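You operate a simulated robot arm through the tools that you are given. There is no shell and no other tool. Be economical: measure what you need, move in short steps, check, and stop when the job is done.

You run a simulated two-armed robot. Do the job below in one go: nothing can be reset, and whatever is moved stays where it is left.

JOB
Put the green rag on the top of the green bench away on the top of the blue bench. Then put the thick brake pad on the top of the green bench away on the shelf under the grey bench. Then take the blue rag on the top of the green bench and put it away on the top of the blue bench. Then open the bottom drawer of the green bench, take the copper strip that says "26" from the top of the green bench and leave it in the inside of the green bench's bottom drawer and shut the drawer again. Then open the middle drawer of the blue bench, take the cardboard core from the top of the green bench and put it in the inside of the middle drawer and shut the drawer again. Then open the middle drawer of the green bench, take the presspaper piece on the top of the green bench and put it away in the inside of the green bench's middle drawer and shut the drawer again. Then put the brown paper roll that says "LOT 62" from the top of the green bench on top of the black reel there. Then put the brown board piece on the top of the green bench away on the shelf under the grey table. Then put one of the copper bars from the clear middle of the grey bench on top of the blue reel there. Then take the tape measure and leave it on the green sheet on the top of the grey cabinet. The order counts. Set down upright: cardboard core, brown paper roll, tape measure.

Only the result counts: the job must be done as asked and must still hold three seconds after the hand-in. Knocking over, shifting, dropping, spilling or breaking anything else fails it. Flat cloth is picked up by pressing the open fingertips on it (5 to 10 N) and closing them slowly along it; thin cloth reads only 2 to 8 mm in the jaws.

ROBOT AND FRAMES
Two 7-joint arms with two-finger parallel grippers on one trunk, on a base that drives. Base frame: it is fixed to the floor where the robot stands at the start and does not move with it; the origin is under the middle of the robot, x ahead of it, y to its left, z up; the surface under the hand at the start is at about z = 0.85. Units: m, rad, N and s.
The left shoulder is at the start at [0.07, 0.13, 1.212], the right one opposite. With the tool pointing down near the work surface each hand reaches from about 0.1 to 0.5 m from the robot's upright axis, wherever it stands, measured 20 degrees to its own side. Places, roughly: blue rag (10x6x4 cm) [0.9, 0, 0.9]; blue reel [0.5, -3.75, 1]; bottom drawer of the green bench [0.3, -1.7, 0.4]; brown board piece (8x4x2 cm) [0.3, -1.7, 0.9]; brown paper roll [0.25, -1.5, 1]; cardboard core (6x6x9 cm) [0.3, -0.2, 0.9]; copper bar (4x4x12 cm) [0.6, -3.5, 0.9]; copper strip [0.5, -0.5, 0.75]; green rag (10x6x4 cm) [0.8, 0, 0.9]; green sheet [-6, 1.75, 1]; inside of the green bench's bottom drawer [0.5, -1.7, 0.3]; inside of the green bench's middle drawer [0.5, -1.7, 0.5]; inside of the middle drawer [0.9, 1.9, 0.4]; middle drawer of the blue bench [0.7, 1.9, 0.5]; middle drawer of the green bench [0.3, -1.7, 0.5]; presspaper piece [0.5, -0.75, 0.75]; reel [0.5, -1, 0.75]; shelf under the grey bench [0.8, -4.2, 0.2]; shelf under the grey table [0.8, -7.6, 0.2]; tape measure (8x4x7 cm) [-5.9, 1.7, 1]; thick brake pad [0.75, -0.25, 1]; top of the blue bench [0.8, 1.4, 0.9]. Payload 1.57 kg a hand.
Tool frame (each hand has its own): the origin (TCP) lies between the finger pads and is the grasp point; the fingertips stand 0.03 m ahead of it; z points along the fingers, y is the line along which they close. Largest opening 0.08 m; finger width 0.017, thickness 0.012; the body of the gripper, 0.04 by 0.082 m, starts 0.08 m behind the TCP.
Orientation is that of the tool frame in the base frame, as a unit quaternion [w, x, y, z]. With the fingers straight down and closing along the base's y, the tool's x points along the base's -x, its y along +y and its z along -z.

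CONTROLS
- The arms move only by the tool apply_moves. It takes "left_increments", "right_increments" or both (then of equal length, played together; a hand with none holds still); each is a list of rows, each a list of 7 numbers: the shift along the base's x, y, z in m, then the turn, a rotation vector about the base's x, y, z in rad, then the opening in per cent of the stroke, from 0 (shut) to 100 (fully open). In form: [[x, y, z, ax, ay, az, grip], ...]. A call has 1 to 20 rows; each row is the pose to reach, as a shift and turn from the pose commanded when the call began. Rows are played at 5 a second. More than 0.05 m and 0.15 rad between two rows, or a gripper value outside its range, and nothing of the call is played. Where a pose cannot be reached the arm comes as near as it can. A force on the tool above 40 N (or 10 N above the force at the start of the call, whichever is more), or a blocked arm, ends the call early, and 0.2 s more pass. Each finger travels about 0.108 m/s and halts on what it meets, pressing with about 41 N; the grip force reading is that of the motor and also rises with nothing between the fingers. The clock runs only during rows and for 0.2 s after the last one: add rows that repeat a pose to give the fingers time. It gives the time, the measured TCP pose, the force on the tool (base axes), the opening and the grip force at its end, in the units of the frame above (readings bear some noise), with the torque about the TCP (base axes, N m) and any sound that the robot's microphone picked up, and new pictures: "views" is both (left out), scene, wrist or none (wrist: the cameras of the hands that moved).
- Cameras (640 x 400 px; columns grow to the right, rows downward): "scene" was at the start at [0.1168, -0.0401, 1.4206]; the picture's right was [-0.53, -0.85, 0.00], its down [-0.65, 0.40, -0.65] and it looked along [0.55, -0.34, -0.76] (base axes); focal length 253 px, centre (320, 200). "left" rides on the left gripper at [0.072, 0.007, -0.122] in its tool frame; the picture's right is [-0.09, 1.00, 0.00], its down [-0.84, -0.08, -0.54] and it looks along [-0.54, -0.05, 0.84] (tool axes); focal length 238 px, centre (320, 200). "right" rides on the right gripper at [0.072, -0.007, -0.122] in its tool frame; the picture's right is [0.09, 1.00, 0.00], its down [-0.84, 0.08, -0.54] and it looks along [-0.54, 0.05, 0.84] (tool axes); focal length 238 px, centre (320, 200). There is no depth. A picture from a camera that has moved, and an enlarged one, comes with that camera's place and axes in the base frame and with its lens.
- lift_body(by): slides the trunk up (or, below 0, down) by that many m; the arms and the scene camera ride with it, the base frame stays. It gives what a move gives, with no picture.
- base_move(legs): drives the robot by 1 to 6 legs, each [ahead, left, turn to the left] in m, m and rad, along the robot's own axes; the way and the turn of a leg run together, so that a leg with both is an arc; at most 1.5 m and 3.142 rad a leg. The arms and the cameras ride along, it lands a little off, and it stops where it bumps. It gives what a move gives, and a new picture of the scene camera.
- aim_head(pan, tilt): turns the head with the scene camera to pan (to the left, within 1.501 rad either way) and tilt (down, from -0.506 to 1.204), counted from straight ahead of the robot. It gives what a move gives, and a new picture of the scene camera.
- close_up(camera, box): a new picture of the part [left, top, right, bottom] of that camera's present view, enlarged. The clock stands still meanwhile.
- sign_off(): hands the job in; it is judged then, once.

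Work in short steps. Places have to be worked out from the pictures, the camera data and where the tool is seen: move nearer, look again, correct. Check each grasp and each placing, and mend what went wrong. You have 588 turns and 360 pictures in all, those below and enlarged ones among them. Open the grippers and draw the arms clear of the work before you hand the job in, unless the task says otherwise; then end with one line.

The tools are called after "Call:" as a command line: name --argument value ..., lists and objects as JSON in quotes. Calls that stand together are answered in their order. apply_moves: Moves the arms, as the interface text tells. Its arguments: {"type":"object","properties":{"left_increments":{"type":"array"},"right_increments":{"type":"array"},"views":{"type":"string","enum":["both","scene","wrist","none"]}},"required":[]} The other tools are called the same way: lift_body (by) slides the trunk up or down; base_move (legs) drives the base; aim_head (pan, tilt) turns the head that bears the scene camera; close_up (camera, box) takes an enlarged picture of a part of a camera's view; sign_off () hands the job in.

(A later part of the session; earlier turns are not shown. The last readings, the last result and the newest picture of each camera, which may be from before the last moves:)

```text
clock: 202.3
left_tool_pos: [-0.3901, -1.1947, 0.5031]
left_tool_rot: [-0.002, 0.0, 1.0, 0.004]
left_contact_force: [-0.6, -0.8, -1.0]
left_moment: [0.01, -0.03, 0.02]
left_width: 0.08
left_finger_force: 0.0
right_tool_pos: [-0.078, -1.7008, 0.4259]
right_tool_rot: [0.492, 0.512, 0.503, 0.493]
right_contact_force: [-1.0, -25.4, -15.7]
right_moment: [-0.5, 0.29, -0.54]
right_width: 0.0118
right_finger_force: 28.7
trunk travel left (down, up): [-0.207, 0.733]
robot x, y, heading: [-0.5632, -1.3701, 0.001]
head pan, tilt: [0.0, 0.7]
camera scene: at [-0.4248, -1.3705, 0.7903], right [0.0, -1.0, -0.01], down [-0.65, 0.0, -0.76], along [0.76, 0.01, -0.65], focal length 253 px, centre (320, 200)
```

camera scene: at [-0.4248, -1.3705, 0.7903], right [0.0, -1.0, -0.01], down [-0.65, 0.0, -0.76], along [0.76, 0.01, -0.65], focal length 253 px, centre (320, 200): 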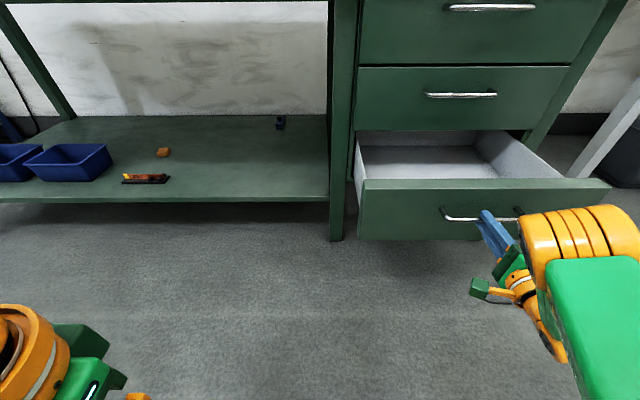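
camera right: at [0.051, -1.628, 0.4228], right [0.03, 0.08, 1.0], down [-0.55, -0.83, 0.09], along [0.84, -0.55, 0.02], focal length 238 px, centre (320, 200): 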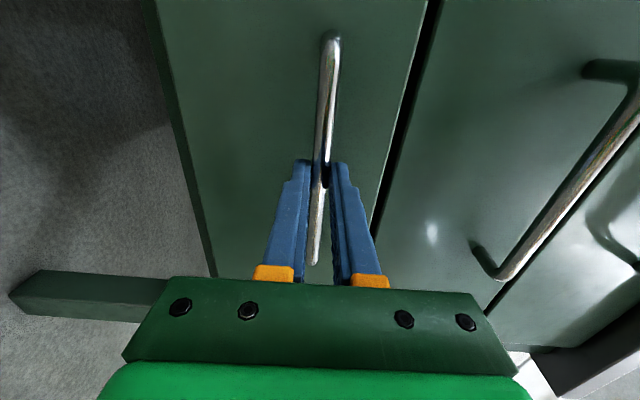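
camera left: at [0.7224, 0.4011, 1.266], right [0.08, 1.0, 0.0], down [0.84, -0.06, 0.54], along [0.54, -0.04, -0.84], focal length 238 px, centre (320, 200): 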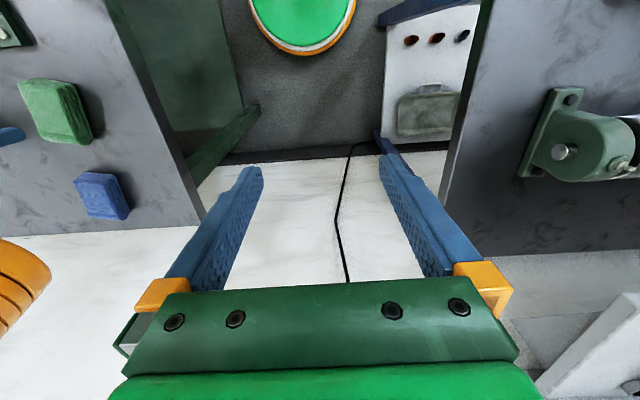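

Drawer open ~25 cm. Release and back off; I keep the right hand pointing forward for drawer work and use the left hand for the strip.

Call:
apply_moves --right_increments '[[0, 0, 0, 0, 0, 0, 30], [0, 0, 0, 0, 0, 0, 60], [0, 0, 0, 0, 0, 0, 60]]' --views "none"

Call:
base_move --legs '[[-0.15, 0, 0]]'

Call:
lift_body --by 0.4

Call:
lift_body --by 0.24

Call:
base_move --legs '[[0, 0.9, 0]]'

```text
clock: 203.1
left_tool_pos: [-0.392, -1.194, 0.5024]
left_tool_rot: [0.0, 0.0, 1.0, 0.0]
left_contact_force: [0.5, -0.3, -1.0]
left_moment: [0.02, -0.02, -0.02]
left_width: 0.0801
left_finger_force: 0.0
right_tool_pos: [-0.0796, -1.6988, 0.429]
right_tool_rot: [0.495, 0.509, 0.503, 0.492]
right_contact_force: [0.4, 0.0, -0.1]
right_moment: [0.02, 0.01, 0.03]
right_width: 0.0481
right_finger_force: 0.0
trunk travel left (down, up): [-0.207, 0.733]
robot x, y, heading: [-0.566, -1.3688, 0.001]
head pan, tilt: [0.0, 0.7]
```

```text
clock: 204.4
left_tool_pos: [-0.5392, -1.1942, 0.5022]
left_tool_rot: [0.001, 0.0, 1.0, 0.0]
left_contact_force: [0.1, -0.3, -0.4]
left_moment: [0.02, 0.01, 0.0]
left_width: 0.08
left_finger_force: 0.0
right_tool_pos: [-0.2256, -1.6979, 0.4293]
right_tool_rot: [0.495, 0.509, 0.502, 0.493]
right_contact_force: [0.9, 0.8, 0.1]
right_moment: [0.01, 0.02, 0.01]
right_width: 0.0481
right_finger_force: 0.2
trunk travel left (down, up): [-0.207, 0.733]
robot x, y, heading: [-0.7098, -1.3666, 0.002]
head pan, tilt: [0.0, 0.7]
camera scene: at [-0.574, -1.3664, 0.7908], right [0.0, -1.0, 0.0], down [-0.64, 0.0, -0.76], along [0.76, 0.0, -0.64], focal length 253 px, centre (320, 200)
```

scene: 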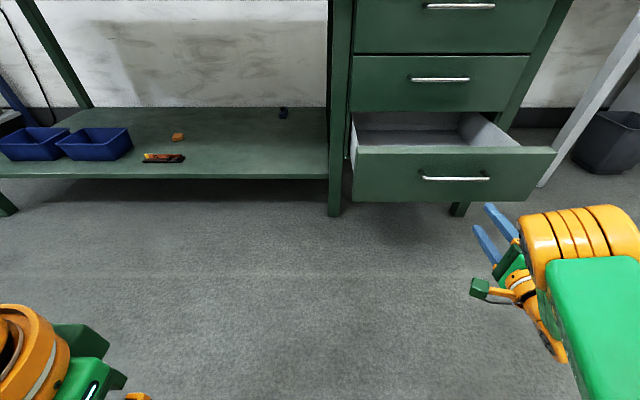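

```text
clock: 208.3
left_tool_pos: [-0.5388, -1.194, 0.9031]
left_tool_rot: [0.0, 0.0, 1.0, -0.001]
left_contact_force: [0.4, 1.3, 0.1]
left_moment: [-0.02, 0.02, -0.01]
left_width: 0.0799
left_finger_force: 0.0
right_tool_pos: [-0.2257, -1.6984, 0.8293]
right_tool_rot: [0.496, 0.509, 0.503, 0.493]
right_contact_force: [0.2, -0.1, 0.5]
right_moment: [0.01, 0.0, -0.03]
right_width: 0.0481
right_finger_force: 0.2
trunk travel left (down, up): [-0.607, 0.333]
robot x, y, heading: [-0.7111, -1.3663, -0.003]
head pan, tilt: [0.0, 0.7]
```

```text
clock: 210.8
left_tool_pos: [-0.5385, -1.1927, 1.1428]
left_tool_rot: [0.0, 0.0, 1.0, -0.001]
left_contact_force: [0.0, -0.5, 0.4]
left_moment: [0.0, -0.03, -0.03]
left_width: 0.08
left_finger_force: 0.0
right_tool_pos: [-0.2249, -1.6975, 1.0694]
right_tool_rot: [0.495, 0.51, 0.503, 0.493]
right_contact_force: [0.0, -0.3, 0.0]
right_moment: [0.01, 0.0, 0.04]
right_width: 0.0483
right_finger_force: 0.1
trunk travel left (down, up): [-0.847, 0.093]
robot x, y, heading: [-0.7124, -1.3677, -0.002]
head pan, tilt: [0.0, 0.7]
```

```text
clock: 215.7
left_tool_pos: [-0.5141, -0.2726, 1.1427]
left_tool_rot: [0.0, 0.02, 1.0, 0.001]
left_contact_force: [-0.2, -0.6, 0.2]
left_moment: [0.0, 0.03, -0.02]
left_width: 0.08
left_finger_force: 0.0
right_tool_pos: [-0.2217, -0.7889, 1.0682]
right_tool_rot: [0.505, 0.52, 0.492, 0.483]
right_contact_force: [-0.1, -0.4, 0.3]
right_moment: [0.01, -0.02, -0.02]
right_width: 0.0479
right_finger_force: 0.1
trunk travel left (down, up): [-0.847, 0.093]
robot x, y, heading: [-0.693, -0.4398, -0.038]
head pan, tilt: [0.0, 0.7]
camera scene: at [-0.5562, -0.4435, 1.4308], right [-0.04, -1.0, 0.0], down [-0.64, 0.03, -0.76], along [0.76, -0.03, -0.64], focal length 253 px, centre (320, 200)
```

scene: 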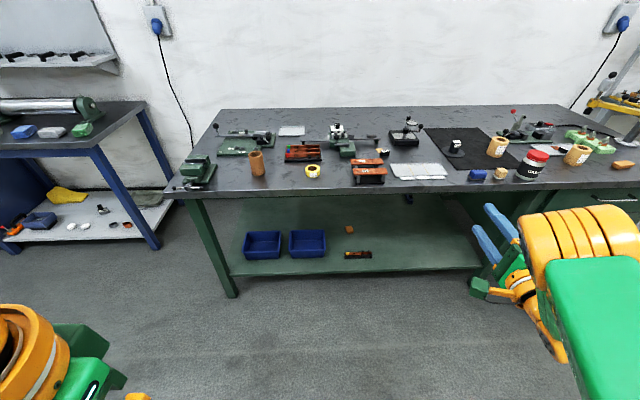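

Now turn the left hand to close along x and bring it forward; then drive to the rack.

Call:
apply_moves --left_increments '[[0.02, -0.01, 0, 0, 0, 0.145, 60], [0.04, -0.02, 0, 0, 0, 0.29, 60], [0.06, -0.03, 0, 0, 0, 0.435, 60], [0.08, -0.04, 0, 0, 0, 0.58, 60], [0.1, -0.05, 0, 0, 0, 0.725, 60], [0.12, -0.06, 0, 0, 0, 0.87, 60], [0.13, -0.07, 0, 0, 0, 1.015, 60], [0.14, -0.08, 0, 0, 0, 1.16, 60], [0.15, -0.09, 0, 0, 0, 1.305, 60], [0.16, -0.1, 0, 0, 0, 1.45, 60], [0.17, -0.11, 0, 0, 0, 1.595, 60]]' --views "none"

Call:
base_move --legs '[[0.5, 0, 0.04]]'

```text
clock: 218.1
left_tool_pos: [-0.3433, -0.3814, 1.143]
left_tool_rot: [0.0, -0.702, 0.712, 0.001]
left_contact_force: [-0.9, 0.3, -0.2]
left_moment: [0.01, 0.02, -0.01]
left_width: 0.048
left_finger_force: 0.1
right_tool_pos: [-0.2211, -0.7892, 1.0695]
right_tool_rot: [0.504, 0.52, 0.493, 0.482]
right_contact_force: [-0.1, 0.2, -0.5]
right_moment: [0.01, 0.0, -0.01]
right_width: 0.0481
right_finger_force: 0.1
trunk travel left (down, up): [-0.847, 0.093]
robot x, y, heading: [-0.6949, -0.4368, -0.039]
head pan, tilt: [0.0, 0.7]
```

```text
clock: 221.1
left_tool_pos: [0.1647, -0.3652, 1.1436]
left_tool_rot: [-0.001, 0.722, -0.691, 0.0]
left_contact_force: [-0.4, -0.2, 0.2]
left_moment: [0.01, 0.01, -0.01]
left_width: 0.048
left_finger_force: 0.1
right_tool_pos: [0.3107, -0.7644, 1.0703]
right_tool_rot: [0.49, 0.505, 0.508, 0.498]
right_contact_force: [0.1, 0.1, -0.3]
right_moment: [0.0, 0.03, 0.01]
right_width: 0.048
right_finger_force: 0.0
trunk travel left (down, up): [-0.847, 0.093]
robot x, y, heading: [-0.1742, -0.4406, 0.019]
head pan, tilt: [0.0, 0.7]
camera scene: at [-0.0441, -0.4395, 1.431], right [0.02, -1.0, 0.0], down [-0.64, -0.01, -0.77], along [0.77, 0.02, -0.64], focal length 253 px, centre (320, 200)
```

scene: 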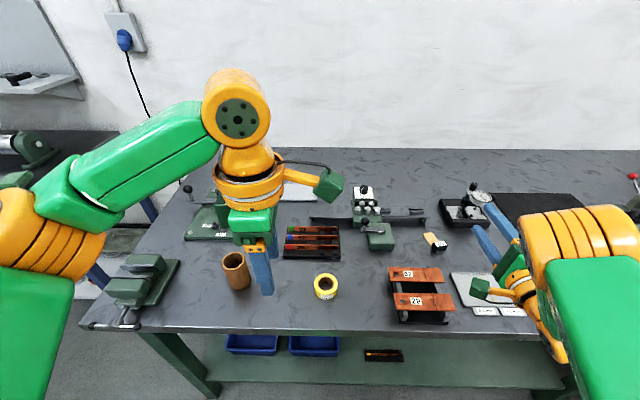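

Drive ahead 0.2 so the left hand hovers over the rack, and look with the left wrist camera.

Call:
base_move --legs '[[0.2, -0.02, -0.015]]'

Call:
close_up --camera "left" --box '[0, 0, 640, 400]'

```text
clock: 222.7
left_tool_pos: [0.366, -0.3881, 1.1428]
left_tool_rot: [0.0, 0.716, -0.698, 0.0]
left_contact_force: [-0.9, -0.5, 0.2]
left_moment: [0.01, -0.05, -0.02]
left_width: 0.0484
left_finger_force: 0.2
right_tool_pos: [0.5039, -0.7898, 1.0706]
right_tool_rot: [0.495, 0.508, 0.504, 0.493]
right_contact_force: [-0.3, -0.7, 0.3]
right_moment: [0.03, 0.03, -0.02]
right_width: 0.0479
right_finger_force: 0.1
trunk travel left (down, up): [-0.847, 0.093]
robot x, y, heading: [0.0228, -0.4592, 0.003]
head pan, tilt: [0.0, 0.7]
camera scene: at [0.1546, -0.4586, 1.4312], right [0.0, -1.0, 0.0], down [-0.64, 0.0, -0.77], along [0.77, 0.0, -0.64], focal length 253 px, centre (320, 200)
```

scene: 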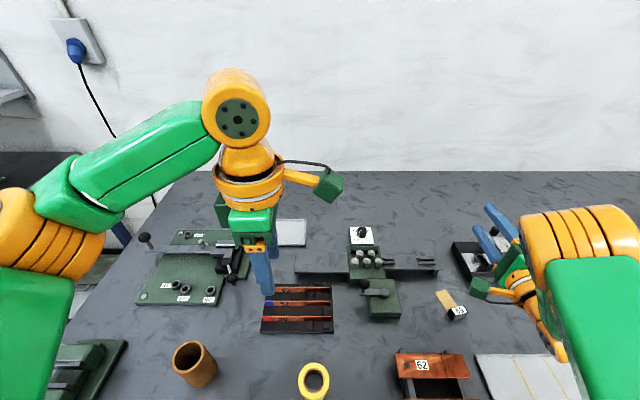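

```text
1.00 times, centred on (320, 200) of left (not enlarged: the box is as wide or as high as the picture)
camera zoom: at [0.3614, -0.4602, 1.2663], right [-1.0, 0.07, 0.0], down [0.05, 0.84, 0.54], along [0.04, 0.54, -0.84], focal length 238 px, centre (320, 200)
```

zoom: 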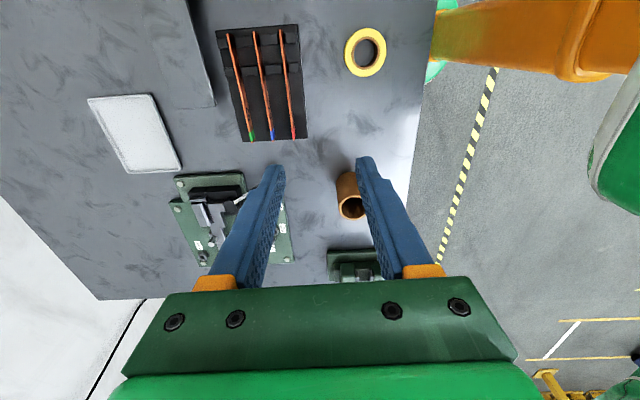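

Strip 26 at x≈0.412, y -0.345..-0.48. Position the hand at (0.412,-0.395), descend to z 0.93 with 24 mm opening, and check.

Call:
apply_moves --left_increments '[[0.025, -0.004, 0, 0, 0, -0.012, 32], [0.046, -0.007, -0.02, 0, 0, -0.025, 32], [0.046, -0.007, -0.065, 0, 0, -0.025, 32], [0.046, -0.007, -0.11, 0, 0, -0.025, 32], [0.046, -0.007, -0.155, 0, 0, -0.025, 32], [0.046, -0.007, -0.195, 0, 0, -0.025, 32]]' --views "wrist"

Call:
close_up --camera "left" --box '[220, 60, 420, 185]'

```text
clock: 224.1
left_tool_pos: [0.4159, -0.3955, 0.9455]
left_tool_rot: [0.0, 0.708, -0.707, -0.001]
left_contact_force: [-0.7, 0.5, 0.3]
left_moment: [0.01, 0.0, -0.02]
left_width: 0.0255
left_finger_force: 0.0
right_tool_pos: [0.5075, -0.7905, 1.069]
right_tool_rot: [0.494, 0.509, 0.504, 0.493]
right_contact_force: [0.8, 0.2, 0.2]
right_moment: [-0.02, -0.02, 0.03]
right_width: 0.0475
right_finger_force: 0.1
trunk travel left (down, up): [-0.847, 0.093]
robot x, y, heading: [0.0227, -0.4624, 0.004]
head pan, tilt: [0.0, 0.7]
camera left: at [0.4107, -0.4661, 1.0682], right [-1.0, 0.09, 0.0], down [0.08, 0.84, 0.54], along [0.05, 0.54, -0.84], focal length 238 px, centre (320, 200)
```

left: 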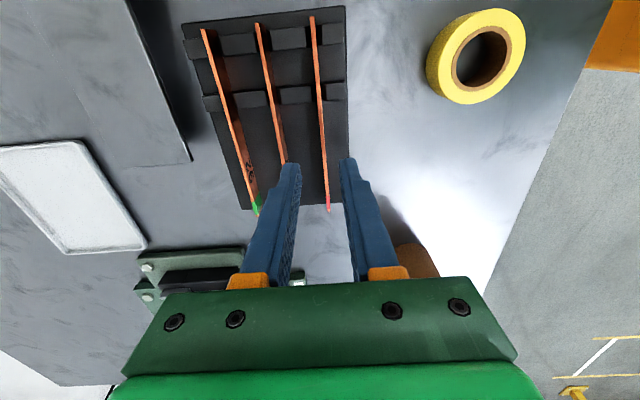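

```text
3.20 times, centred on (320, 122) of left
camera zoom: at [0.4107, -0.4661, 1.0682], right [-1.0, 0.09, 0.0], down [0.08, 0.84, 0.54], along [0.05, 0.54, -0.84], focal length 763 px, centre (320, 448)
```

zoom: 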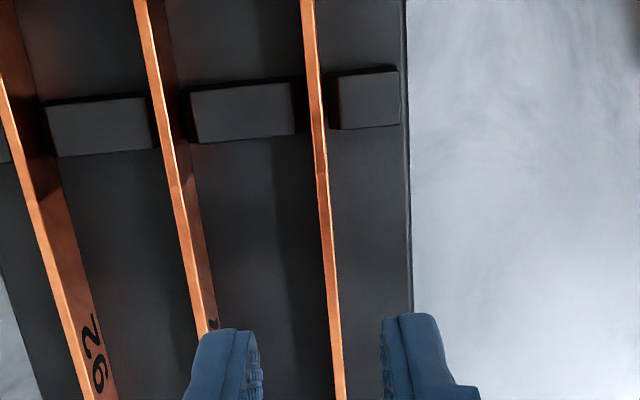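

Aligned (2 mm correction). Descend 47 mm and close.

Call:
apply_moves --left_increments '[[-0.002, 0.005, -0.02, 0, 0, 0, 32], [-0.002, 0.005, -0.04, 0, 0, 0, 32], [-0.002, 0.005, -0.045, 0, 0, 0, 32], [-0.002, 0.005, -0.045, 0, 0, 0, 15], [-0.002, 0.005, -0.045, 0, 0, 0, 0], [-0.002, 0.005, -0.045, 0, 0, 0, 0]]' --views "wrist"

```text
clock: 225.5
left_tool_pos: [0.4152, -0.3906, 0.9026]
left_tool_rot: [0.0, 0.708, -0.706, -0.001]
left_contact_force: [0.1, -0.1, 0.1]
left_moment: [0.03, -0.02, -0.01]
left_width: 0.0022
left_finger_force: 23.4
right_tool_pos: [0.5073, -0.7903, 1.0687]
right_tool_rot: [0.494, 0.509, 0.505, 0.492]
right_contact_force: [0.9, -0.2, 0.2]
right_moment: [0.02, 0.04, 0.02]
right_width: 0.0478
right_finger_force: 0.1
trunk travel left (down, up): [-0.847, 0.093]
robot x, y, heading: [0.0217, -0.4581, 0.008]
head pan, tilt: [0.0, 0.7]
camera left: at [0.4083, -0.462, 1.0243], right [-1.0, 0.09, 0.0], down [0.08, 0.84, 0.54], along [0.05, 0.54, -0.84], focal length 238 px, centre (320, 200)
```

left: 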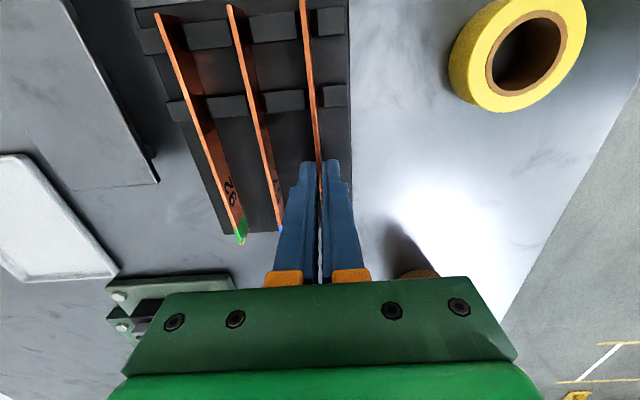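

Held at ~2 mm. Lift straight up.

Call:
apply_moves --left_increments '[[0, 0, 0.02, 0, 0, 0, 0], [0, 0, 0.05, 0, 0, 0, 0], [0, 0, 0.1, 0, 0, 0, 0], [0, 0, 0.15, 0, 0, 0, 0], [0, 0, 0.2, 0, 0, 0, 0]]' --views "wrist"

```text
clock: 226.7
left_tool_pos: [0.4134, -0.3899, 1.1037]
left_tool_rot: [0.0, 0.707, -0.707, -0.001]
left_contact_force: [-0.6, 0.3, -0.3]
left_moment: [0.02, -0.04, 0.01]
left_width: 0.0022
left_finger_force: 23.9
right_tool_pos: [0.5058, -0.7921, 1.0696]
right_tool_rot: [0.495, 0.509, 0.503, 0.493]
right_contact_force: [0.1, -0.3, -0.1]
right_moment: [0.03, -0.01, 0.0]
right_width: 0.0479
right_finger_force: 0.0
trunk travel left (down, up): [-0.847, 0.093]
robot x, y, heading: [0.0222, -0.4603, 0.002]
head pan, tilt: [0.0, 0.7]
camera left: at [0.4081, -0.4618, 1.2259], right [-1.0, 0.09, 0.0], down [0.08, 0.84, 0.54], along [0.05, 0.54, -0.84], focal length 238 px, centre (320, 200)
```

left: 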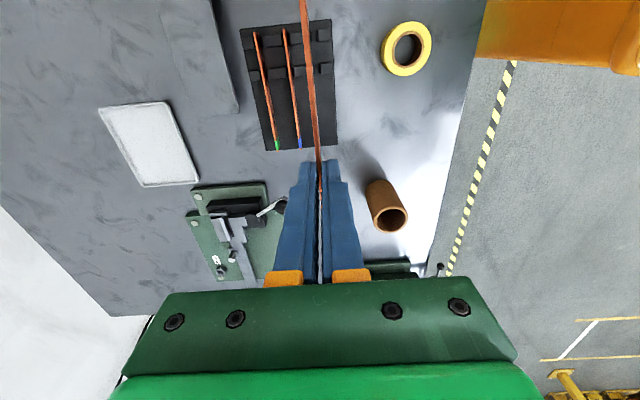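

Strip held. Back away, travel to the drawer with the base turned right 0.4 so the right hand stays clear, lowering the trunk.

Call:
base_move --legs '[[-0.68, 0, 0], [0, -1.13, 0], [0, 0, -0.4]]'

Call:
lift_body --by -0.4

Call:
lift_body --by -0.1

Call:
aim_head --pan 0.3 --tilt 0.8

```text
clock: 237.1
left_tool_pos: [-0.2714, -1.6875, 1.1029]
left_tool_rot: [-0.001, -0.558, 0.83, 0.0]
left_contact_force: [-0.1, -0.7, 0.1]
left_moment: [0.04, 0.02, 0.0]
left_width: 0.0023
left_finger_force: 23.5
right_tool_pos: [-0.3369, -2.0938, 1.0694]
right_tool_rot: [0.58, 0.596, 0.397, 0.388]
right_contact_force: [0.1, 0.2, -0.2]
right_moment: [-0.01, -0.02, -0.03]
right_width: 0.048
right_finger_force: 0.1
trunk travel left (down, up): [-0.847, 0.093]
robot x, y, heading: [-0.6622, -1.6058, -0.387]
head pan, tilt: [0.0, 0.7]
camera scene: at [-0.5348, -1.6549, 1.4308], right [-0.38, -0.93, 0.0], down [-0.6, 0.24, -0.76], along [0.71, -0.29, -0.64], focal length 253 px, centre (320, 200)
```

scene: 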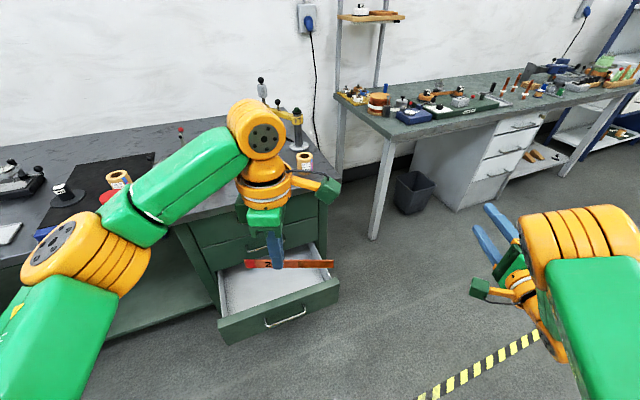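

```text
clock: 240.9
left_tool_pos: [-0.2718, -1.6893, 0.7029]
left_tool_rot: [0.0, -0.558, 0.83, 0.001]
left_contact_force: [0.4, 0.5, -0.7]
left_moment: [0.01, 0.01, 0.03]
left_width: 0.0019
left_finger_force: 22.9
right_tool_pos: [-0.338, -2.0951, 0.6695]
right_tool_rot: [0.58, 0.596, 0.397, 0.389]
right_contact_force: [0.4, 0.2, 0.2]
right_moment: [-0.03, -0.04, -0.01]
right_width: 0.0484
right_finger_force: 0.1
trunk travel left (down, up): [-0.447, 0.493]
robot x, y, heading: [-0.6647, -1.6035, -0.392]
head pan, tilt: [0.0, 0.7]
```

```text
clock: 242.2
left_tool_pos: [-0.2723, -1.6877, 0.6039]
left_tool_rot: [0.0, -0.558, 0.83, 0.002]
left_contact_force: [0.2, -0.6, -1.0]
left_moment: [-0.03, -0.01, 0.01]
left_width: 0.0021
left_finger_force: 23.4
right_tool_pos: [-0.3378, -2.0944, 0.5682]
right_tool_rot: [0.58, 0.597, 0.396, 0.388]
right_contact_force: [0.0, -0.4, 0.1]
right_moment: [-0.02, 0.04, 0.01]
right_width: 0.0477
right_finger_force: 0.1
trunk travel left (down, up): [-0.347, 0.593]
robot x, y, heading: [-0.661, -1.6081, -0.388]
head pan, tilt: [0.0, 0.7]
```

```text
clock: 243.1
left_tool_pos: [-0.2719, -1.6878, 0.6037]
left_tool_rot: [0.0, -0.558, 0.83, 0.001]
left_contact_force: [0.5, -0.6, -1.2]
left_moment: [0.02, 0.01, -0.05]
left_width: 0.0021
left_finger_force: 24.0
right_tool_pos: [-0.3384, -2.095, 0.5688]
right_tool_rot: [0.58, 0.597, 0.397, 0.388]
right_contact_force: [0.6, -0.2, 0.3]
right_moment: [-0.01, 0.0, 0.02]
right_width: 0.0479
right_finger_force: 0.0
trunk travel left (down, up): [-0.347, 0.593]
robot x, y, heading: [-0.6627, -1.6025, -0.383]
head pan, tilt: [0.3, 0.799]
camera scene: at [-0.5338, -1.6307, 0.9226], right [-0.09, -1.0, 0.0], down [-0.71, 0.06, -0.7], along [0.69, -0.06, -0.72], focal length 253 px, centre (320, 200)
```

scene: 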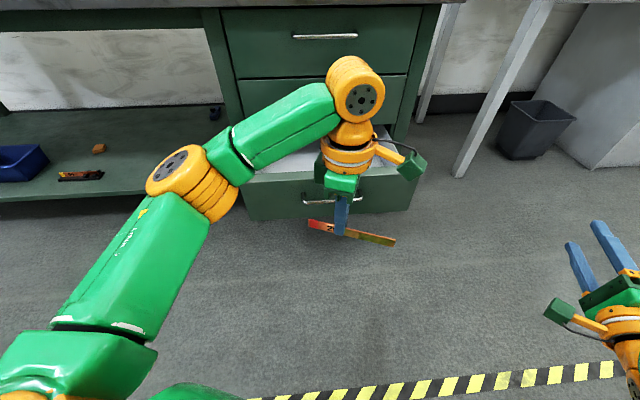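

Move forward 0.33 m in world x over the open drawer.

Call:
base_move --legs '[[0.29, 0.117, 0]]'

Call:
close_up --camera "left" --box '[0, 0, 640, 400]'

```text
clock: 245.2
left_tool_pos: [0.0434, -1.6898, 0.6037]
left_tool_rot: [0.001, -0.556, 0.831, 0.001]
left_contact_force: [0.0, 0.1, -0.2]
left_moment: [-0.01, -0.01, -0.01]
left_width: 0.0023
left_finger_force: 24.0
right_tool_pos: [-0.0258, -2.0944, 0.5694]
right_tool_rot: [0.581, 0.597, 0.396, 0.386]
right_contact_force: [0.9, 0.0, 0.0]
right_moment: [-0.02, 0.01, 0.0]
right_width: 0.0482
right_finger_force: 0.0
trunk travel left (down, up): [-0.347, 0.593]
robot x, y, heading: [-0.3474, -1.6071, -0.388]
head pan, tilt: [0.3, 0.799]
camera scene: at [-0.2182, -1.6298, 0.9225], right [-0.09, -1.0, 0.0], down [-0.71, 0.06, -0.7], along [0.69, -0.06, -0.72], focal length 253 px, centre (320, 200)
```

scene: 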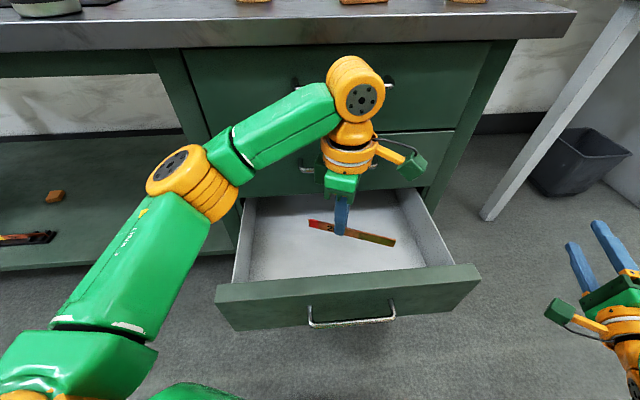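

```text
1.00 times, centred on (320, 200) of left (not enlarged: the box is as wide or as high as the picture)
camera zoom: at [0.0103, -1.7528, 0.7252], right [-0.89, 0.46, 0.0], down [0.39, 0.74, 0.54], along [0.25, 0.48, -0.84], focal length 238 px, centre (320, 200)
```

zoom: 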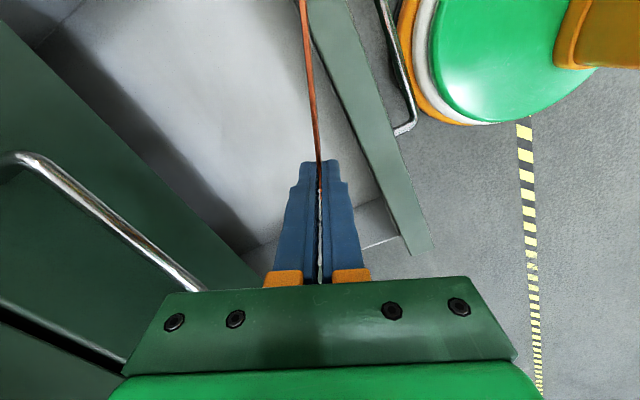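

Strip is over the drawer. Shift 2 cm inward and lower until contact.

Call:
apply_moves --left_increments '[[0.02, 0, -0.045, 0, 0, 0, 0], [0.02, 0, -0.09, 0, 0, 0, 0], [0.02, 0, -0.13, 0, 0, 0, 0], [0.02, 0, -0.16, 0, 0, 0, 0], [0.02, 0, -0.18, 0, 0, 0, 0], [0.02, 0, -0.19, 0, 0, 0, 0], [0.02, 0, -0.2, 0, 0, 0, 0], [0.02, 0, -0.21, 0, 0, 0, 0]]' --views "wrist"

```text
clock: 247.0
left_tool_pos: [0.0624, -1.6909, 0.3933]
left_tool_rot: [0.0, -0.556, 0.831, 0.001]
left_contact_force: [-0.6, 0.9, -1.4]
left_moment: [0.01, 0.03, 0.0]
left_width: 0.002
left_finger_force: 23.9
right_tool_pos: [-0.0254, -2.0951, 0.5705]
right_tool_rot: [0.581, 0.598, 0.395, 0.387]
right_contact_force: [0.5, 0.3, -0.9]
right_moment: [0.01, 0.03, -0.01]
right_width: 0.048
right_finger_force: 0.0
trunk travel left (down, up): [-0.347, 0.593]
robot x, y, heading: [-0.3488, -1.6061, -0.386]
head pan, tilt: [0.3, 0.799]
camera left: at [0.0299, -1.7538, 0.5148], right [-0.89, 0.46, 0.0], down [0.39, 0.74, 0.54], along [0.25, 0.48, -0.84], focal length 238 px, centre (320, 200)
```

left: 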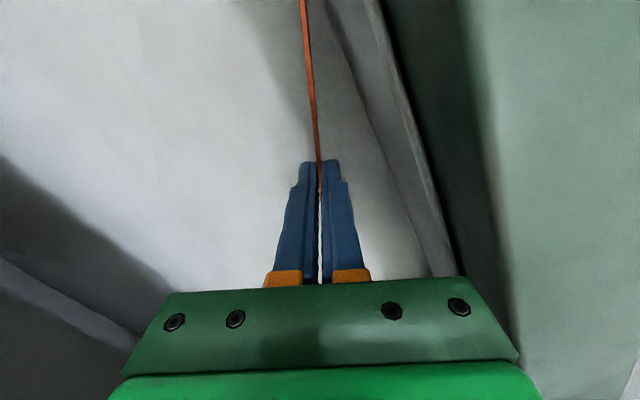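

Call:
apply_moves --left_increments '[[0, 0, -0.008, 0, 0, 0, 0], [0, 0, -0.016, 0, 0, 0, 0], [0, 0, -0.024, 0, 0, 0, 0], [0, 0, -0.032, 0, 0, 0, 0], [0, 0, -0.04, 0, 0, 0, 0]]' --views "wrist"

```text
clock: 248.0
left_tool_pos: [0.0642, -1.6909, 0.3647]
left_tool_rot: [0.002, -0.556, 0.831, -0.005]
left_contact_force: [1.7, 4.7, 26.2]
left_moment: [0.01, 1.18, -0.07]
left_width: 0.0024
left_finger_force: 23.3
right_tool_pos: [-0.026, -2.0929, 0.5709]
right_tool_rot: [0.582, 0.596, 0.395, 0.388]
right_contact_force: [-0.4, 0.7, -0.2]
right_moment: [0.01, -0.04, -0.03]
right_width: 0.0481
right_finger_force: 0.0
trunk travel left (down, up): [-0.347, 0.593]
robot x, y, heading: [-0.3447, -1.6031, -0.39]
head pan, tilt: [0.3, 0.799]
stopped in row 5 (left hand): the force on the tool passed its limit at 48 N (the readings are from after the stop); the commanded pose is now the measured one
camera left: at [0.0294, -1.7535, 0.4873], right [-0.89, 0.46, -0.01], down [0.39, 0.75, 0.54], along [0.26, 0.47, -0.84], focal length 238 px, centre (320, 200)
```

left: 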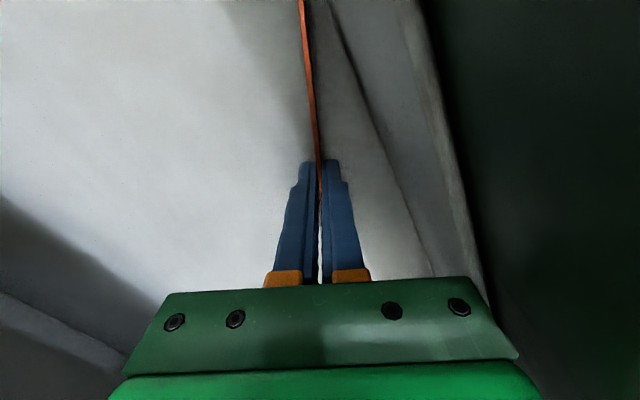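

Contact with the drawer floor. Open slowly and rise.

Call:
apply_moves --left_increments '[[0, 0, 0.002, 0, 0, 0, 15], [0, 0, 0.003, 0, 0, 0, 40], [0, 0, 0.003, 0, 0, 0, 50], [0, 0, 0.04, 0, 0, 0, 50], [0, 0, 0.085, 0, 0, 0, 50], [0, 0, 0.13, 0, 0, 0, 50], [0, 0, 0.175, 0, 0, 0, 50], [0, 0, 0.22, 0, 0, 0, 50], [0, 0, 0.26, 0, 0, 0, 50]]' --views "wrist"

```text
clock: 250.0
left_tool_pos: [0.0631, -1.6917, 0.6254]
left_tool_rot: [0.0, -0.557, 0.831, -0.002]
left_contact_force: [0.4, 0.2, 0.6]
left_moment: [0.02, -0.01, -0.04]
left_width: 0.0399
left_finger_force: 0.0
right_tool_pos: [-0.0244, -2.0947, 0.5698]
right_tool_rot: [0.582, 0.597, 0.394, 0.387]
right_contact_force: [-0.3, 0.0, -0.1]
right_moment: [-0.03, -0.01, -0.05]
right_width: 0.048
right_finger_force: 0.0
trunk travel left (down, up): [-0.347, 0.593]
robot x, y, heading: [-0.3481, -1.6053, -0.392]
head pan, tilt: [0.3, 0.799]
camera left: at [0.0303, -1.7556, 0.7479], right [-0.89, 0.46, 0.0], down [0.39, 0.75, 0.54], along [0.25, 0.48, -0.84], focal length 238 px, centre (320, 200)
```

left: 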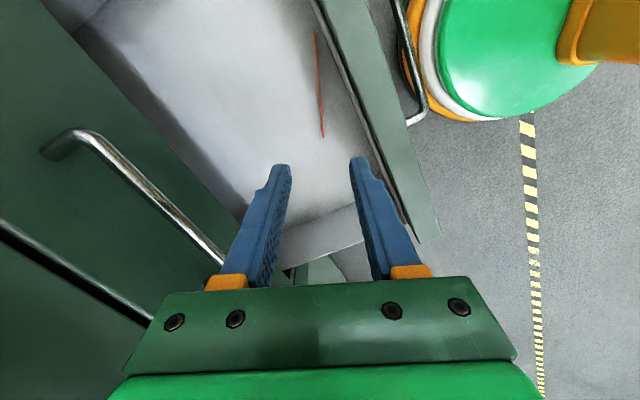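

Strip is in the drawer. Back out, turn straight and line the right hand up to push the drawer shut.

Call:
base_move --legs '[[-0.37, -0.152, 0], [0, 0, 0.392], [0, 0.24, 0]]'

Call:
lift_body --by -0.138

```text
clock: 255.1
left_tool_pos: [-0.3404, -1.2965, 0.6248]
left_tool_rot: [0.0, 0.708, -0.706, 0.001]
left_contact_force: [0.4, 0.0, 0.0]
left_moment: [-0.02, -0.02, 0.03]
left_width: 0.04
left_finger_force: 0.0
right_tool_pos: [-0.2673, -1.7023, 0.5698]
right_tool_rot: [0.495, 0.508, 0.504, 0.493]
right_contact_force: [-0.7, 0.0, 0.1]
right_moment: [0.0, 0.02, 0.01]
right_width: 0.0482
right_finger_force: 0.1
trunk travel left (down, up): [-0.347, 0.593]
robot x, y, heading: [-0.7547, -1.3716, 0.007]
head pan, tilt: [0.3, 0.799]
camera scene: at [-0.6245, -1.3472, 0.9225], right [0.3, -0.95, 0.0], down [-0.68, -0.22, -0.7], along [0.66, 0.21, -0.72], focal length 253 px, centre (320, 200)
```

scene: 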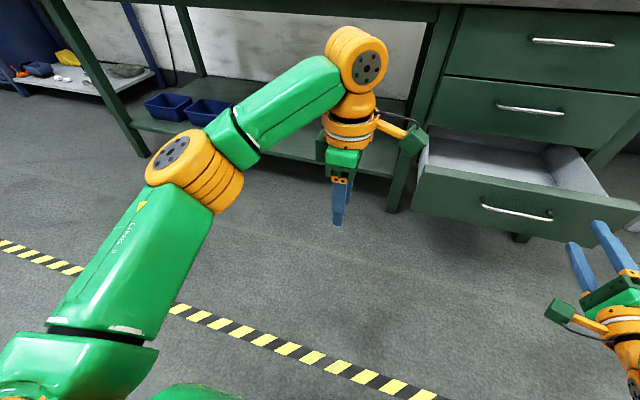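

```text
clock: 256.7
left_tool_pos: [-0.341, -1.2967, 0.4869]
left_tool_rot: [0.001, 0.707, -0.707, 0.001]
left_contact_force: [0.9, 0.0, 0.4]
left_moment: [0.01, 0.0, 0.0]
left_width: 0.0399
left_finger_force: 0.0
right_tool_pos: [-0.2672, -1.7028, 0.4318]
right_tool_rot: [0.494, 0.508, 0.504, 0.493]
right_contact_force: [-1.3, -0.5, 0.5]
right_moment: [0.01, 0.01, 0.0]
right_width: 0.0482
right_finger_force: 0.1
trunk travel left (down, up): [-0.209, 0.731]
robot x, y, heading: [-0.7535, -1.3724, 0.006]
head pan, tilt: [0.3, 0.799]
```

Tuck the left hand back 0.15 first, then push forward with the straddling fingers.

Call:
apply_moves --left_increments '[[-0.04, 0.02, 0, 0, 0, 0, 50], [-0.08, 0.04, 0, 0, 0, 0, 50], [-0.12, 0.06, 0, 0, 0, 0, 50], [-0.15, 0.08, 0, 0, 0, 0, 50]]' --views "none"

Call:
base_move --legs '[[0.17, 0, -0.006], [0.2, 0, 0]]'

```text
clock: 257.7
left_tool_pos: [-0.4893, -1.2195, 0.4885]
left_tool_rot: [0.001, 0.709, -0.706, 0.001]
left_contact_force: [0.3, 0.0, -0.4]
left_moment: [0.03, 0.0, -0.02]
left_width: 0.0398
left_finger_force: 0.0
right_tool_pos: [-0.268, -1.7023, 0.4317]
right_tool_rot: [0.493, 0.509, 0.505, 0.493]
right_contact_force: [0.9, 0.1, 0.3]
right_moment: [0.02, 0.0, 0.01]
right_width: 0.048
right_finger_force: 0.0
trunk travel left (down, up): [-0.209, 0.731]
robot x, y, heading: [-0.7555, -1.3694, 0.0]
head pan, tilt: [0.3, 0.799]
```

```text
clock: 260.4
left_tool_pos: [-0.118, -1.2202, 0.4903]
left_tool_rot: [0.001, -0.706, 0.708, -0.001]
left_contact_force: [0.1, 0.4, 0.6]
left_moment: [0.01, -0.01, 0.01]
left_width: 0.0401
left_finger_force: 0.0
right_tool_pos: [0.0991, -1.7042, 0.4315]
right_tool_rot: [0.495, 0.51, 0.503, 0.492]
right_contact_force: [0.3, 0.1, 0.9]
right_moment: [-0.01, 0.01, -0.02]
right_width: 0.0482
right_finger_force: 0.1
trunk travel left (down, up): [-0.209, 0.731]
robot x, y, heading: [-0.3816, -1.3722, 0.003]
head pan, tilt: [0.3, 0.799]
camera scene: at [-0.2552, -1.3476, 0.7845], right [0.3, -0.96, 0.0], down [-0.69, -0.21, -0.7], along [0.67, 0.21, -0.72], focal length 253 px, centre (320, 200)
```

scene: 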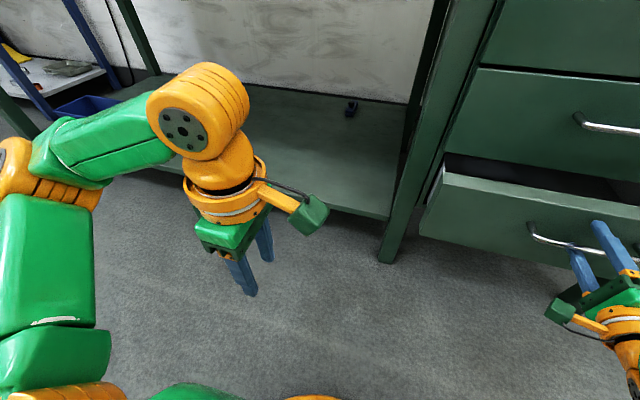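

Drawer is closing. Push on ~0.1 more.

Call:
base_move --legs '[[0.1, 0, 0]]'

```text
clock: 261.6
left_tool_pos: [-0.0199, -1.2194, 0.4897]
left_tool_rot: [-0.001, -0.707, 0.708, -0.001]
left_contact_force: [0.4, 0.5, 0.4]
left_moment: [-0.02, -0.03, 0.01]
left_width: 0.04
left_finger_force: 0.0
right_tool_pos: [0.1956, -1.7044, 0.429]
right_tool_rot: [0.494, 0.51, 0.504, 0.492]
right_contact_force: [-1.8, 0.8, 0.3]
right_moment: [-0.04, -0.08, 0.03]
right_width: 0.0485
right_finger_force: 0.8
trunk travel left (down, up): [-0.209, 0.731]
robot x, y, heading: [-0.2847, -1.3719, -0.002]
head pan, tilt: [0.3, 0.799]
stopped in leg 1: the force on the tool passed its limit at 84 N (the readings are from after the stop); the commanded pose is now the measured one
camera scene: at [-0.1577, -1.3474, 0.7846], right [0.3, -0.96, 0.0], down [-0.68, -0.21, -0.7], along [0.67, 0.21, -0.72], focal length 253 px, centre (320, 200)
```

scene: 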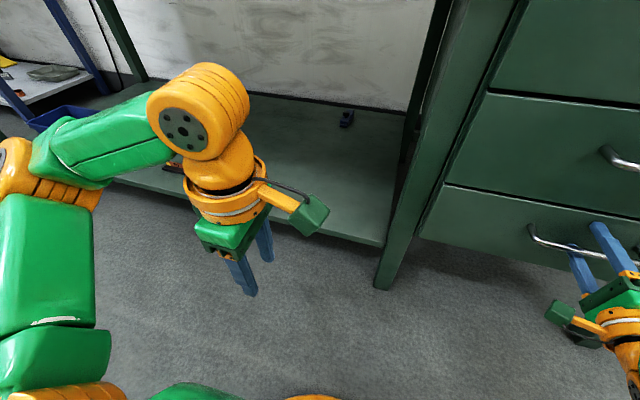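

Bottom drawer is flush shut. Back off and drive to the blue bench drawers.

Call:
base_move --legs '[[-0.2, 0, 0], [-0.15, 0, 0], [0, 1.5, 0], [0, 1.5, 0], [0, 0.5, 0]]'

Call:
aim_head --pan 0.0 --tilt 0.4

```text
clock: 280.7
left_tool_pos: [-0.3199, 2.261, 0.4891]
left_tool_rot: [-0.001, -0.7, 0.714, -0.001]
left_contact_force: [0.9, 0.2, 0.6]
left_moment: [0.01, -0.04, 0.01]
left_width: 0.0399
left_finger_force: 0.1
right_tool_pos: [-0.1119, 1.7729, 0.4305]
right_tool_rot: [0.498, 0.515, 0.499, 0.487]
right_contact_force: [0.1, -0.5, 0.4]
right_moment: [-0.01, 0.01, 0.01]
right_width: 0.048
right_finger_force: 0.1
trunk travel left (down, up): [-0.209, 0.731]
robot x, y, heading: [-0.5888, 2.113, -0.02]
head pan, tilt: [0.3, 0.799]
camera scene: at [-0.4599, 2.1354, 0.7846], right [0.28, -0.96, 0.0], down [-0.69, -0.2, -0.7], along [0.67, 0.19, -0.72], focal length 253 px, centre (320, 200)
```

scene: 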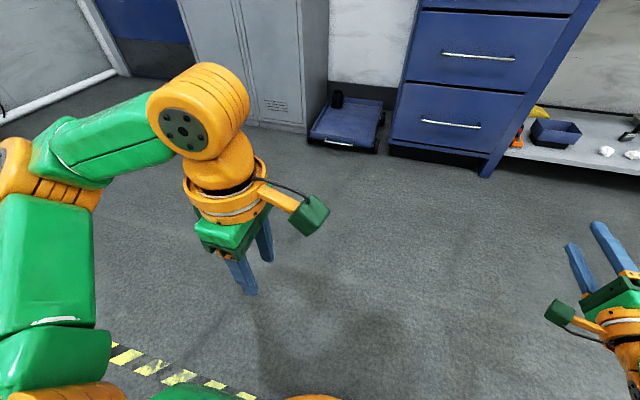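

```text
clock: 281.6
left_tool_pos: [-0.3207, 2.2603, 0.4901]
left_tool_rot: [0.0, -0.7, 0.714, -0.001]
left_contact_force: [0.7, 0.0, 0.5]
left_moment: [-0.04, -0.03, -0.02]
left_width: 0.0399
left_finger_force: 0.1
right_tool_pos: [-0.1122, 1.7726, 0.4288]
right_tool_rot: [0.497, 0.514, 0.5, 0.487]
right_contact_force: [0.1, 0.8, 0.3]
right_moment: [-0.01, 0.01, -0.03]
right_width: 0.0482
right_finger_force: 0.2
trunk travel left (down, up): [-0.209, 0.731]
robot x, y, heading: [-0.5878, 2.1096, -0.015]
head pan, tilt: [0.0, 0.4]
camera scene: at [-0.4447, 2.1113, 0.8196], right [-0.02, -1.0, 0.0], down [-0.39, 0.01, -0.92], along [0.92, -0.02, -0.39], focal length 253 px, centre (320, 200)
```

scene: 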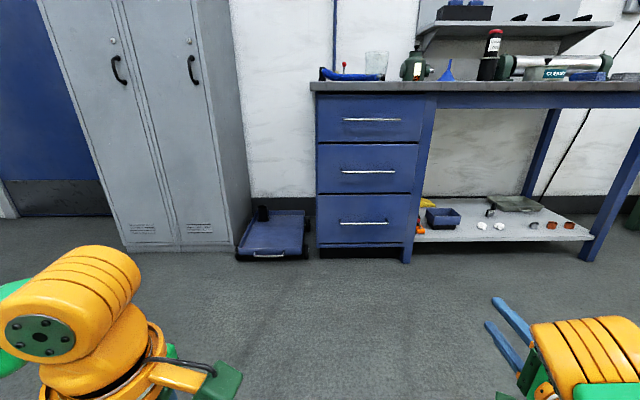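

Middle blue handle is around (0.62,1.885,0.50). Raise 0.07, shift left 0.11 and drive ahead 0.5, then look via the wrist.

Call:
lift_body --by 0.07

Call:
base_move --legs '[[0, 0.11, 0.015], [0.5, 0, 0]]'

Call:
close_up --camera "right" --box '[0, 0, 640, 400]'

```text
clock: 282.7
left_tool_pos: [-0.3202, 2.2605, 0.5588]
left_tool_rot: [0.0, -0.7, 0.714, -0.001]
left_contact_force: [-0.8, 0.6, -0.1]
left_moment: [-0.01, 0.0, 0.0]
left_width: 0.0398
left_finger_force: 0.0
right_tool_pos: [-0.1128, 1.7747, 0.5001]
right_tool_rot: [0.497, 0.515, 0.5, 0.488]
right_contact_force: [-0.9, 0.3, 0.8]
right_moment: [-0.03, 0.03, -0.01]
right_width: 0.0479
right_finger_force: 0.2
trunk travel left (down, up): [-0.279, 0.661]
robot x, y, heading: [-0.5883, 2.1074, -0.015]
head pan, tilt: [0.0, 0.4]
```

```text
clock: 286.4
left_tool_pos: [0.1814, 2.3753, 0.5591]
left_tool_rot: [0.0, 0.708, -0.706, 0.001]
left_contact_force: [-0.3, 0.5, -0.3]
left_moment: [0.01, -0.02, 0.0]
left_width: 0.0397
left_finger_force: 0.0
right_tool_pos: [0.3979, 1.8922, 0.4987]
right_tool_rot: [0.492, 0.509, 0.506, 0.493]
right_contact_force: [0.1, 1.2, 0.4]
right_moment: [0.0, 0.03, 0.01]
right_width: 0.0479
right_finger_force: 0.1
trunk travel left (down, up): [-0.279, 0.661]
robot x, y, heading: [-0.0831, 2.2187, -0.001]
head pan, tilt: [0.0, 0.4]
camera scene: at [0.0598, 2.2234, 0.8896], right [0.0, -1.0, 0.0], down [-0.39, 0.0, -0.92], along [0.92, 0.0, -0.39], focal length 253 px, centre (320, 200)
```

scene: 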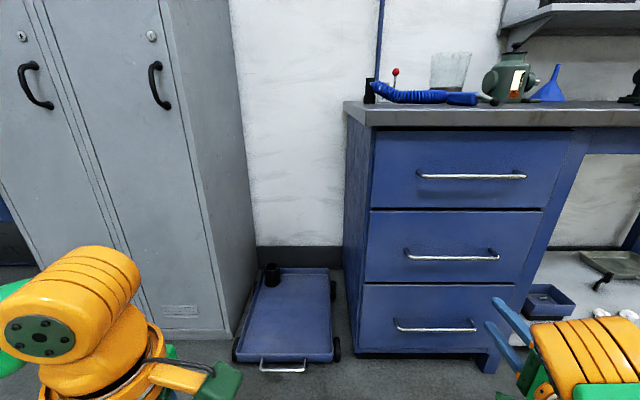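

```text
1.00 times, centred on (320, 200) of right (not enlarged: the box is as wide or as high as the picture)
camera zoom: at [0.2769, 1.9651, 0.4965], right [0.03, 0.09, 1.0], down [-0.54, -0.83, 0.09], along [0.84, -0.54, 0.02], focal length 238 px, centre (320, 200)
```

zoom: 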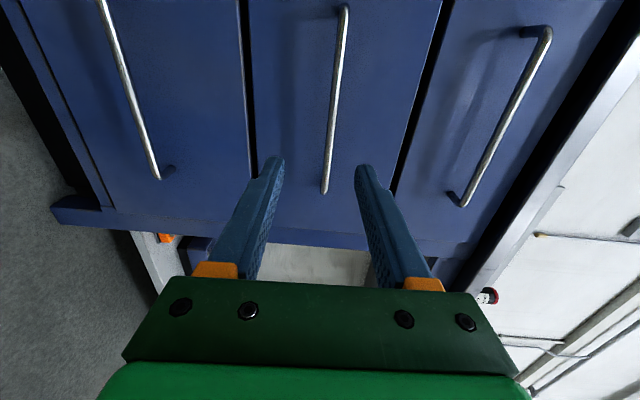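

Handle ≈(0.59,1.90,0.51). Raise 12 mm, drive 0.12 closer.

Call:
lift_body --by 0.012

Call:
base_move --legs '[[0.12, 0, 0]]'

Call:
close_up --camera "right" --box '[0, 0, 640, 400]'

```text
clock: 287.0
left_tool_pos: [0.1813, 2.3765, 0.5714]
left_tool_rot: [0.0, 0.708, -0.706, 0.001]
left_contact_force: [-0.1, -0.5, -0.1]
left_moment: [0.03, 0.03, 0.02]
left_width: 0.0401
left_finger_force: 0.0
right_tool_pos: [0.3998, 1.8911, 0.5123]
right_tool_rot: [0.493, 0.509, 0.506, 0.493]
right_contact_force: [0.8, 0.2, -0.3]
right_moment: [0.02, -0.01, 0.01]
right_width: 0.048
right_finger_force: 0.1
trunk travel left (down, up): [-0.291, 0.649]
robot x, y, heading: [-0.0786, 2.2244, 0.002]
head pan, tilt: [0.0, 0.4]
```

```text
clock: 288.3
left_tool_pos: [0.3016, 2.3777, 0.5717]
left_tool_rot: [0.001, 0.708, -0.707, 0.001]
left_contact_force: [0.8, 0.5, -0.9]
left_moment: [0.03, 0.03, 0.02]
left_width: 0.0402
left_finger_force: 0.1
right_tool_pos: [0.5189, 1.893, 0.5131]
right_tool_rot: [0.493, 0.509, 0.506, 0.492]
right_contact_force: [0.4, 0.7, 0.1]
right_moment: [-0.02, 0.0, 0.01]
right_width: 0.0482
right_finger_force: 0.1
trunk travel left (down, up): [-0.291, 0.649]
robot x, y, heading: [0.0341, 2.2211, 0.007]
head pan, tilt: [0.0, 0.4]
camera scene: at [0.1804, 2.2239, 0.9016], right [0.0, -1.0, 0.0], down [-0.39, 0.0, -0.92], along [0.92, 0.0, -0.39], focal length 253 px, centre (320, 200)
```

scene: 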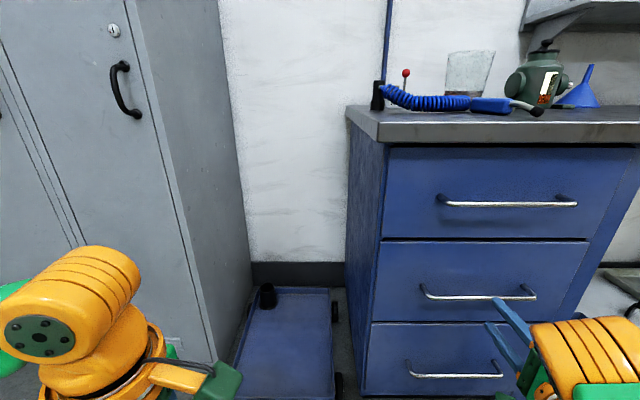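

```text
1.00 times, centred on (320, 200) of right (not enlarged: the box is as wide or as high as the picture)
camera zoom: at [0.3974, 1.9657, 0.5084], right [0.03, 0.09, 1.0], down [-0.54, -0.84, 0.09], along [0.84, -0.54, 0.02], focal length 238 px, centre (320, 200)
```

zoom: 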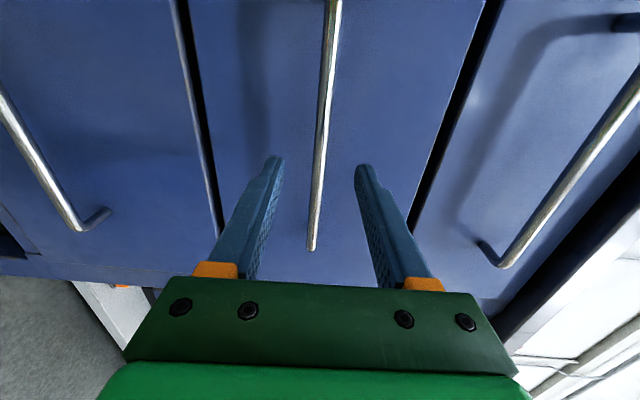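

Centered. Advance 5 cm and close.

Call:
base_move --legs '[[0.045, 0, 0]]'

Call:
apply_moves --right_increments '[[0, 0, 0, 0, 0, 0, 30], [0, 0, 0, 0, 0, 0, 0], [0, 0, 0, 0, 0, 0, 0]]' --views "wrist"

```text
clock: 289.2
left_tool_pos: [0.346, 2.3748, 0.5713]
left_tool_rot: [-0.001, -0.707, 0.707, -0.002]
left_contact_force: [0.7, -0.2, -0.3]
left_moment: [0.01, 0.01, 0.02]
left_width: 0.0399
left_finger_force: 0.0
right_tool_pos: [0.5632, 1.8926, 0.5113]
right_tool_rot: [0.493, 0.51, 0.505, 0.492]
right_contact_force: [0.0, -0.6, -0.4]
right_moment: [-0.01, 0.01, 0.0]
right_width: 0.0478
right_finger_force: 0.1
trunk travel left (down, up): [-0.291, 0.649]
robot x, y, heading: [0.0831, 2.2221, 0.005]
head pan, tilt: [0.0, 0.4]
camera scene: at [0.2245, 2.2238, 0.9016], right [0.0, -1.0, 0.0], down [-0.39, 0.0, -0.92], along [0.92, 0.0, -0.39], focal length 253 px, centre (320, 200)
```

scene: 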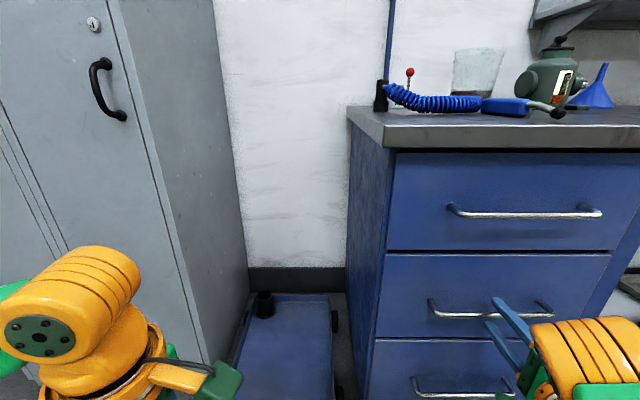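

```text
clock: 290.0
left_tool_pos: [0.3464, 2.3766, 0.5711]
left_tool_rot: [0.0, 0.707, -0.707, 0.001]
left_contact_force: [0.4, -0.2, -0.8]
left_moment: [0.02, -0.04, 0.02]
left_width: 0.0403
left_finger_force: 0.0
right_tool_pos: [0.5617, 1.8929, 0.5109]
right_tool_rot: [0.493, 0.51, 0.506, 0.492]
right_contact_force: [-5.5, 3.0, -5.8]
right_moment: [-0.13, 0.14, -0.07]
right_width: 0.0116
right_finger_force: 29.0
trunk travel left (down, up): [-0.291, 0.649]
robot x, y, heading: [0.0813, 2.2212, 0.002]
head pan, tilt: [0.0, 0.4]
camera right: at [0.4409, 1.9652, 0.5079], right [0.03, 0.09, 1.0], down [-0.54, -0.83, 0.09], along [0.84, -0.54, 0.02], focal length 238 px, centre (320, 200)
```

right: 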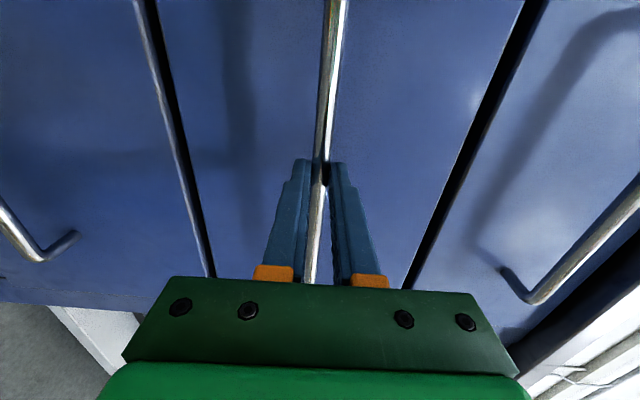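

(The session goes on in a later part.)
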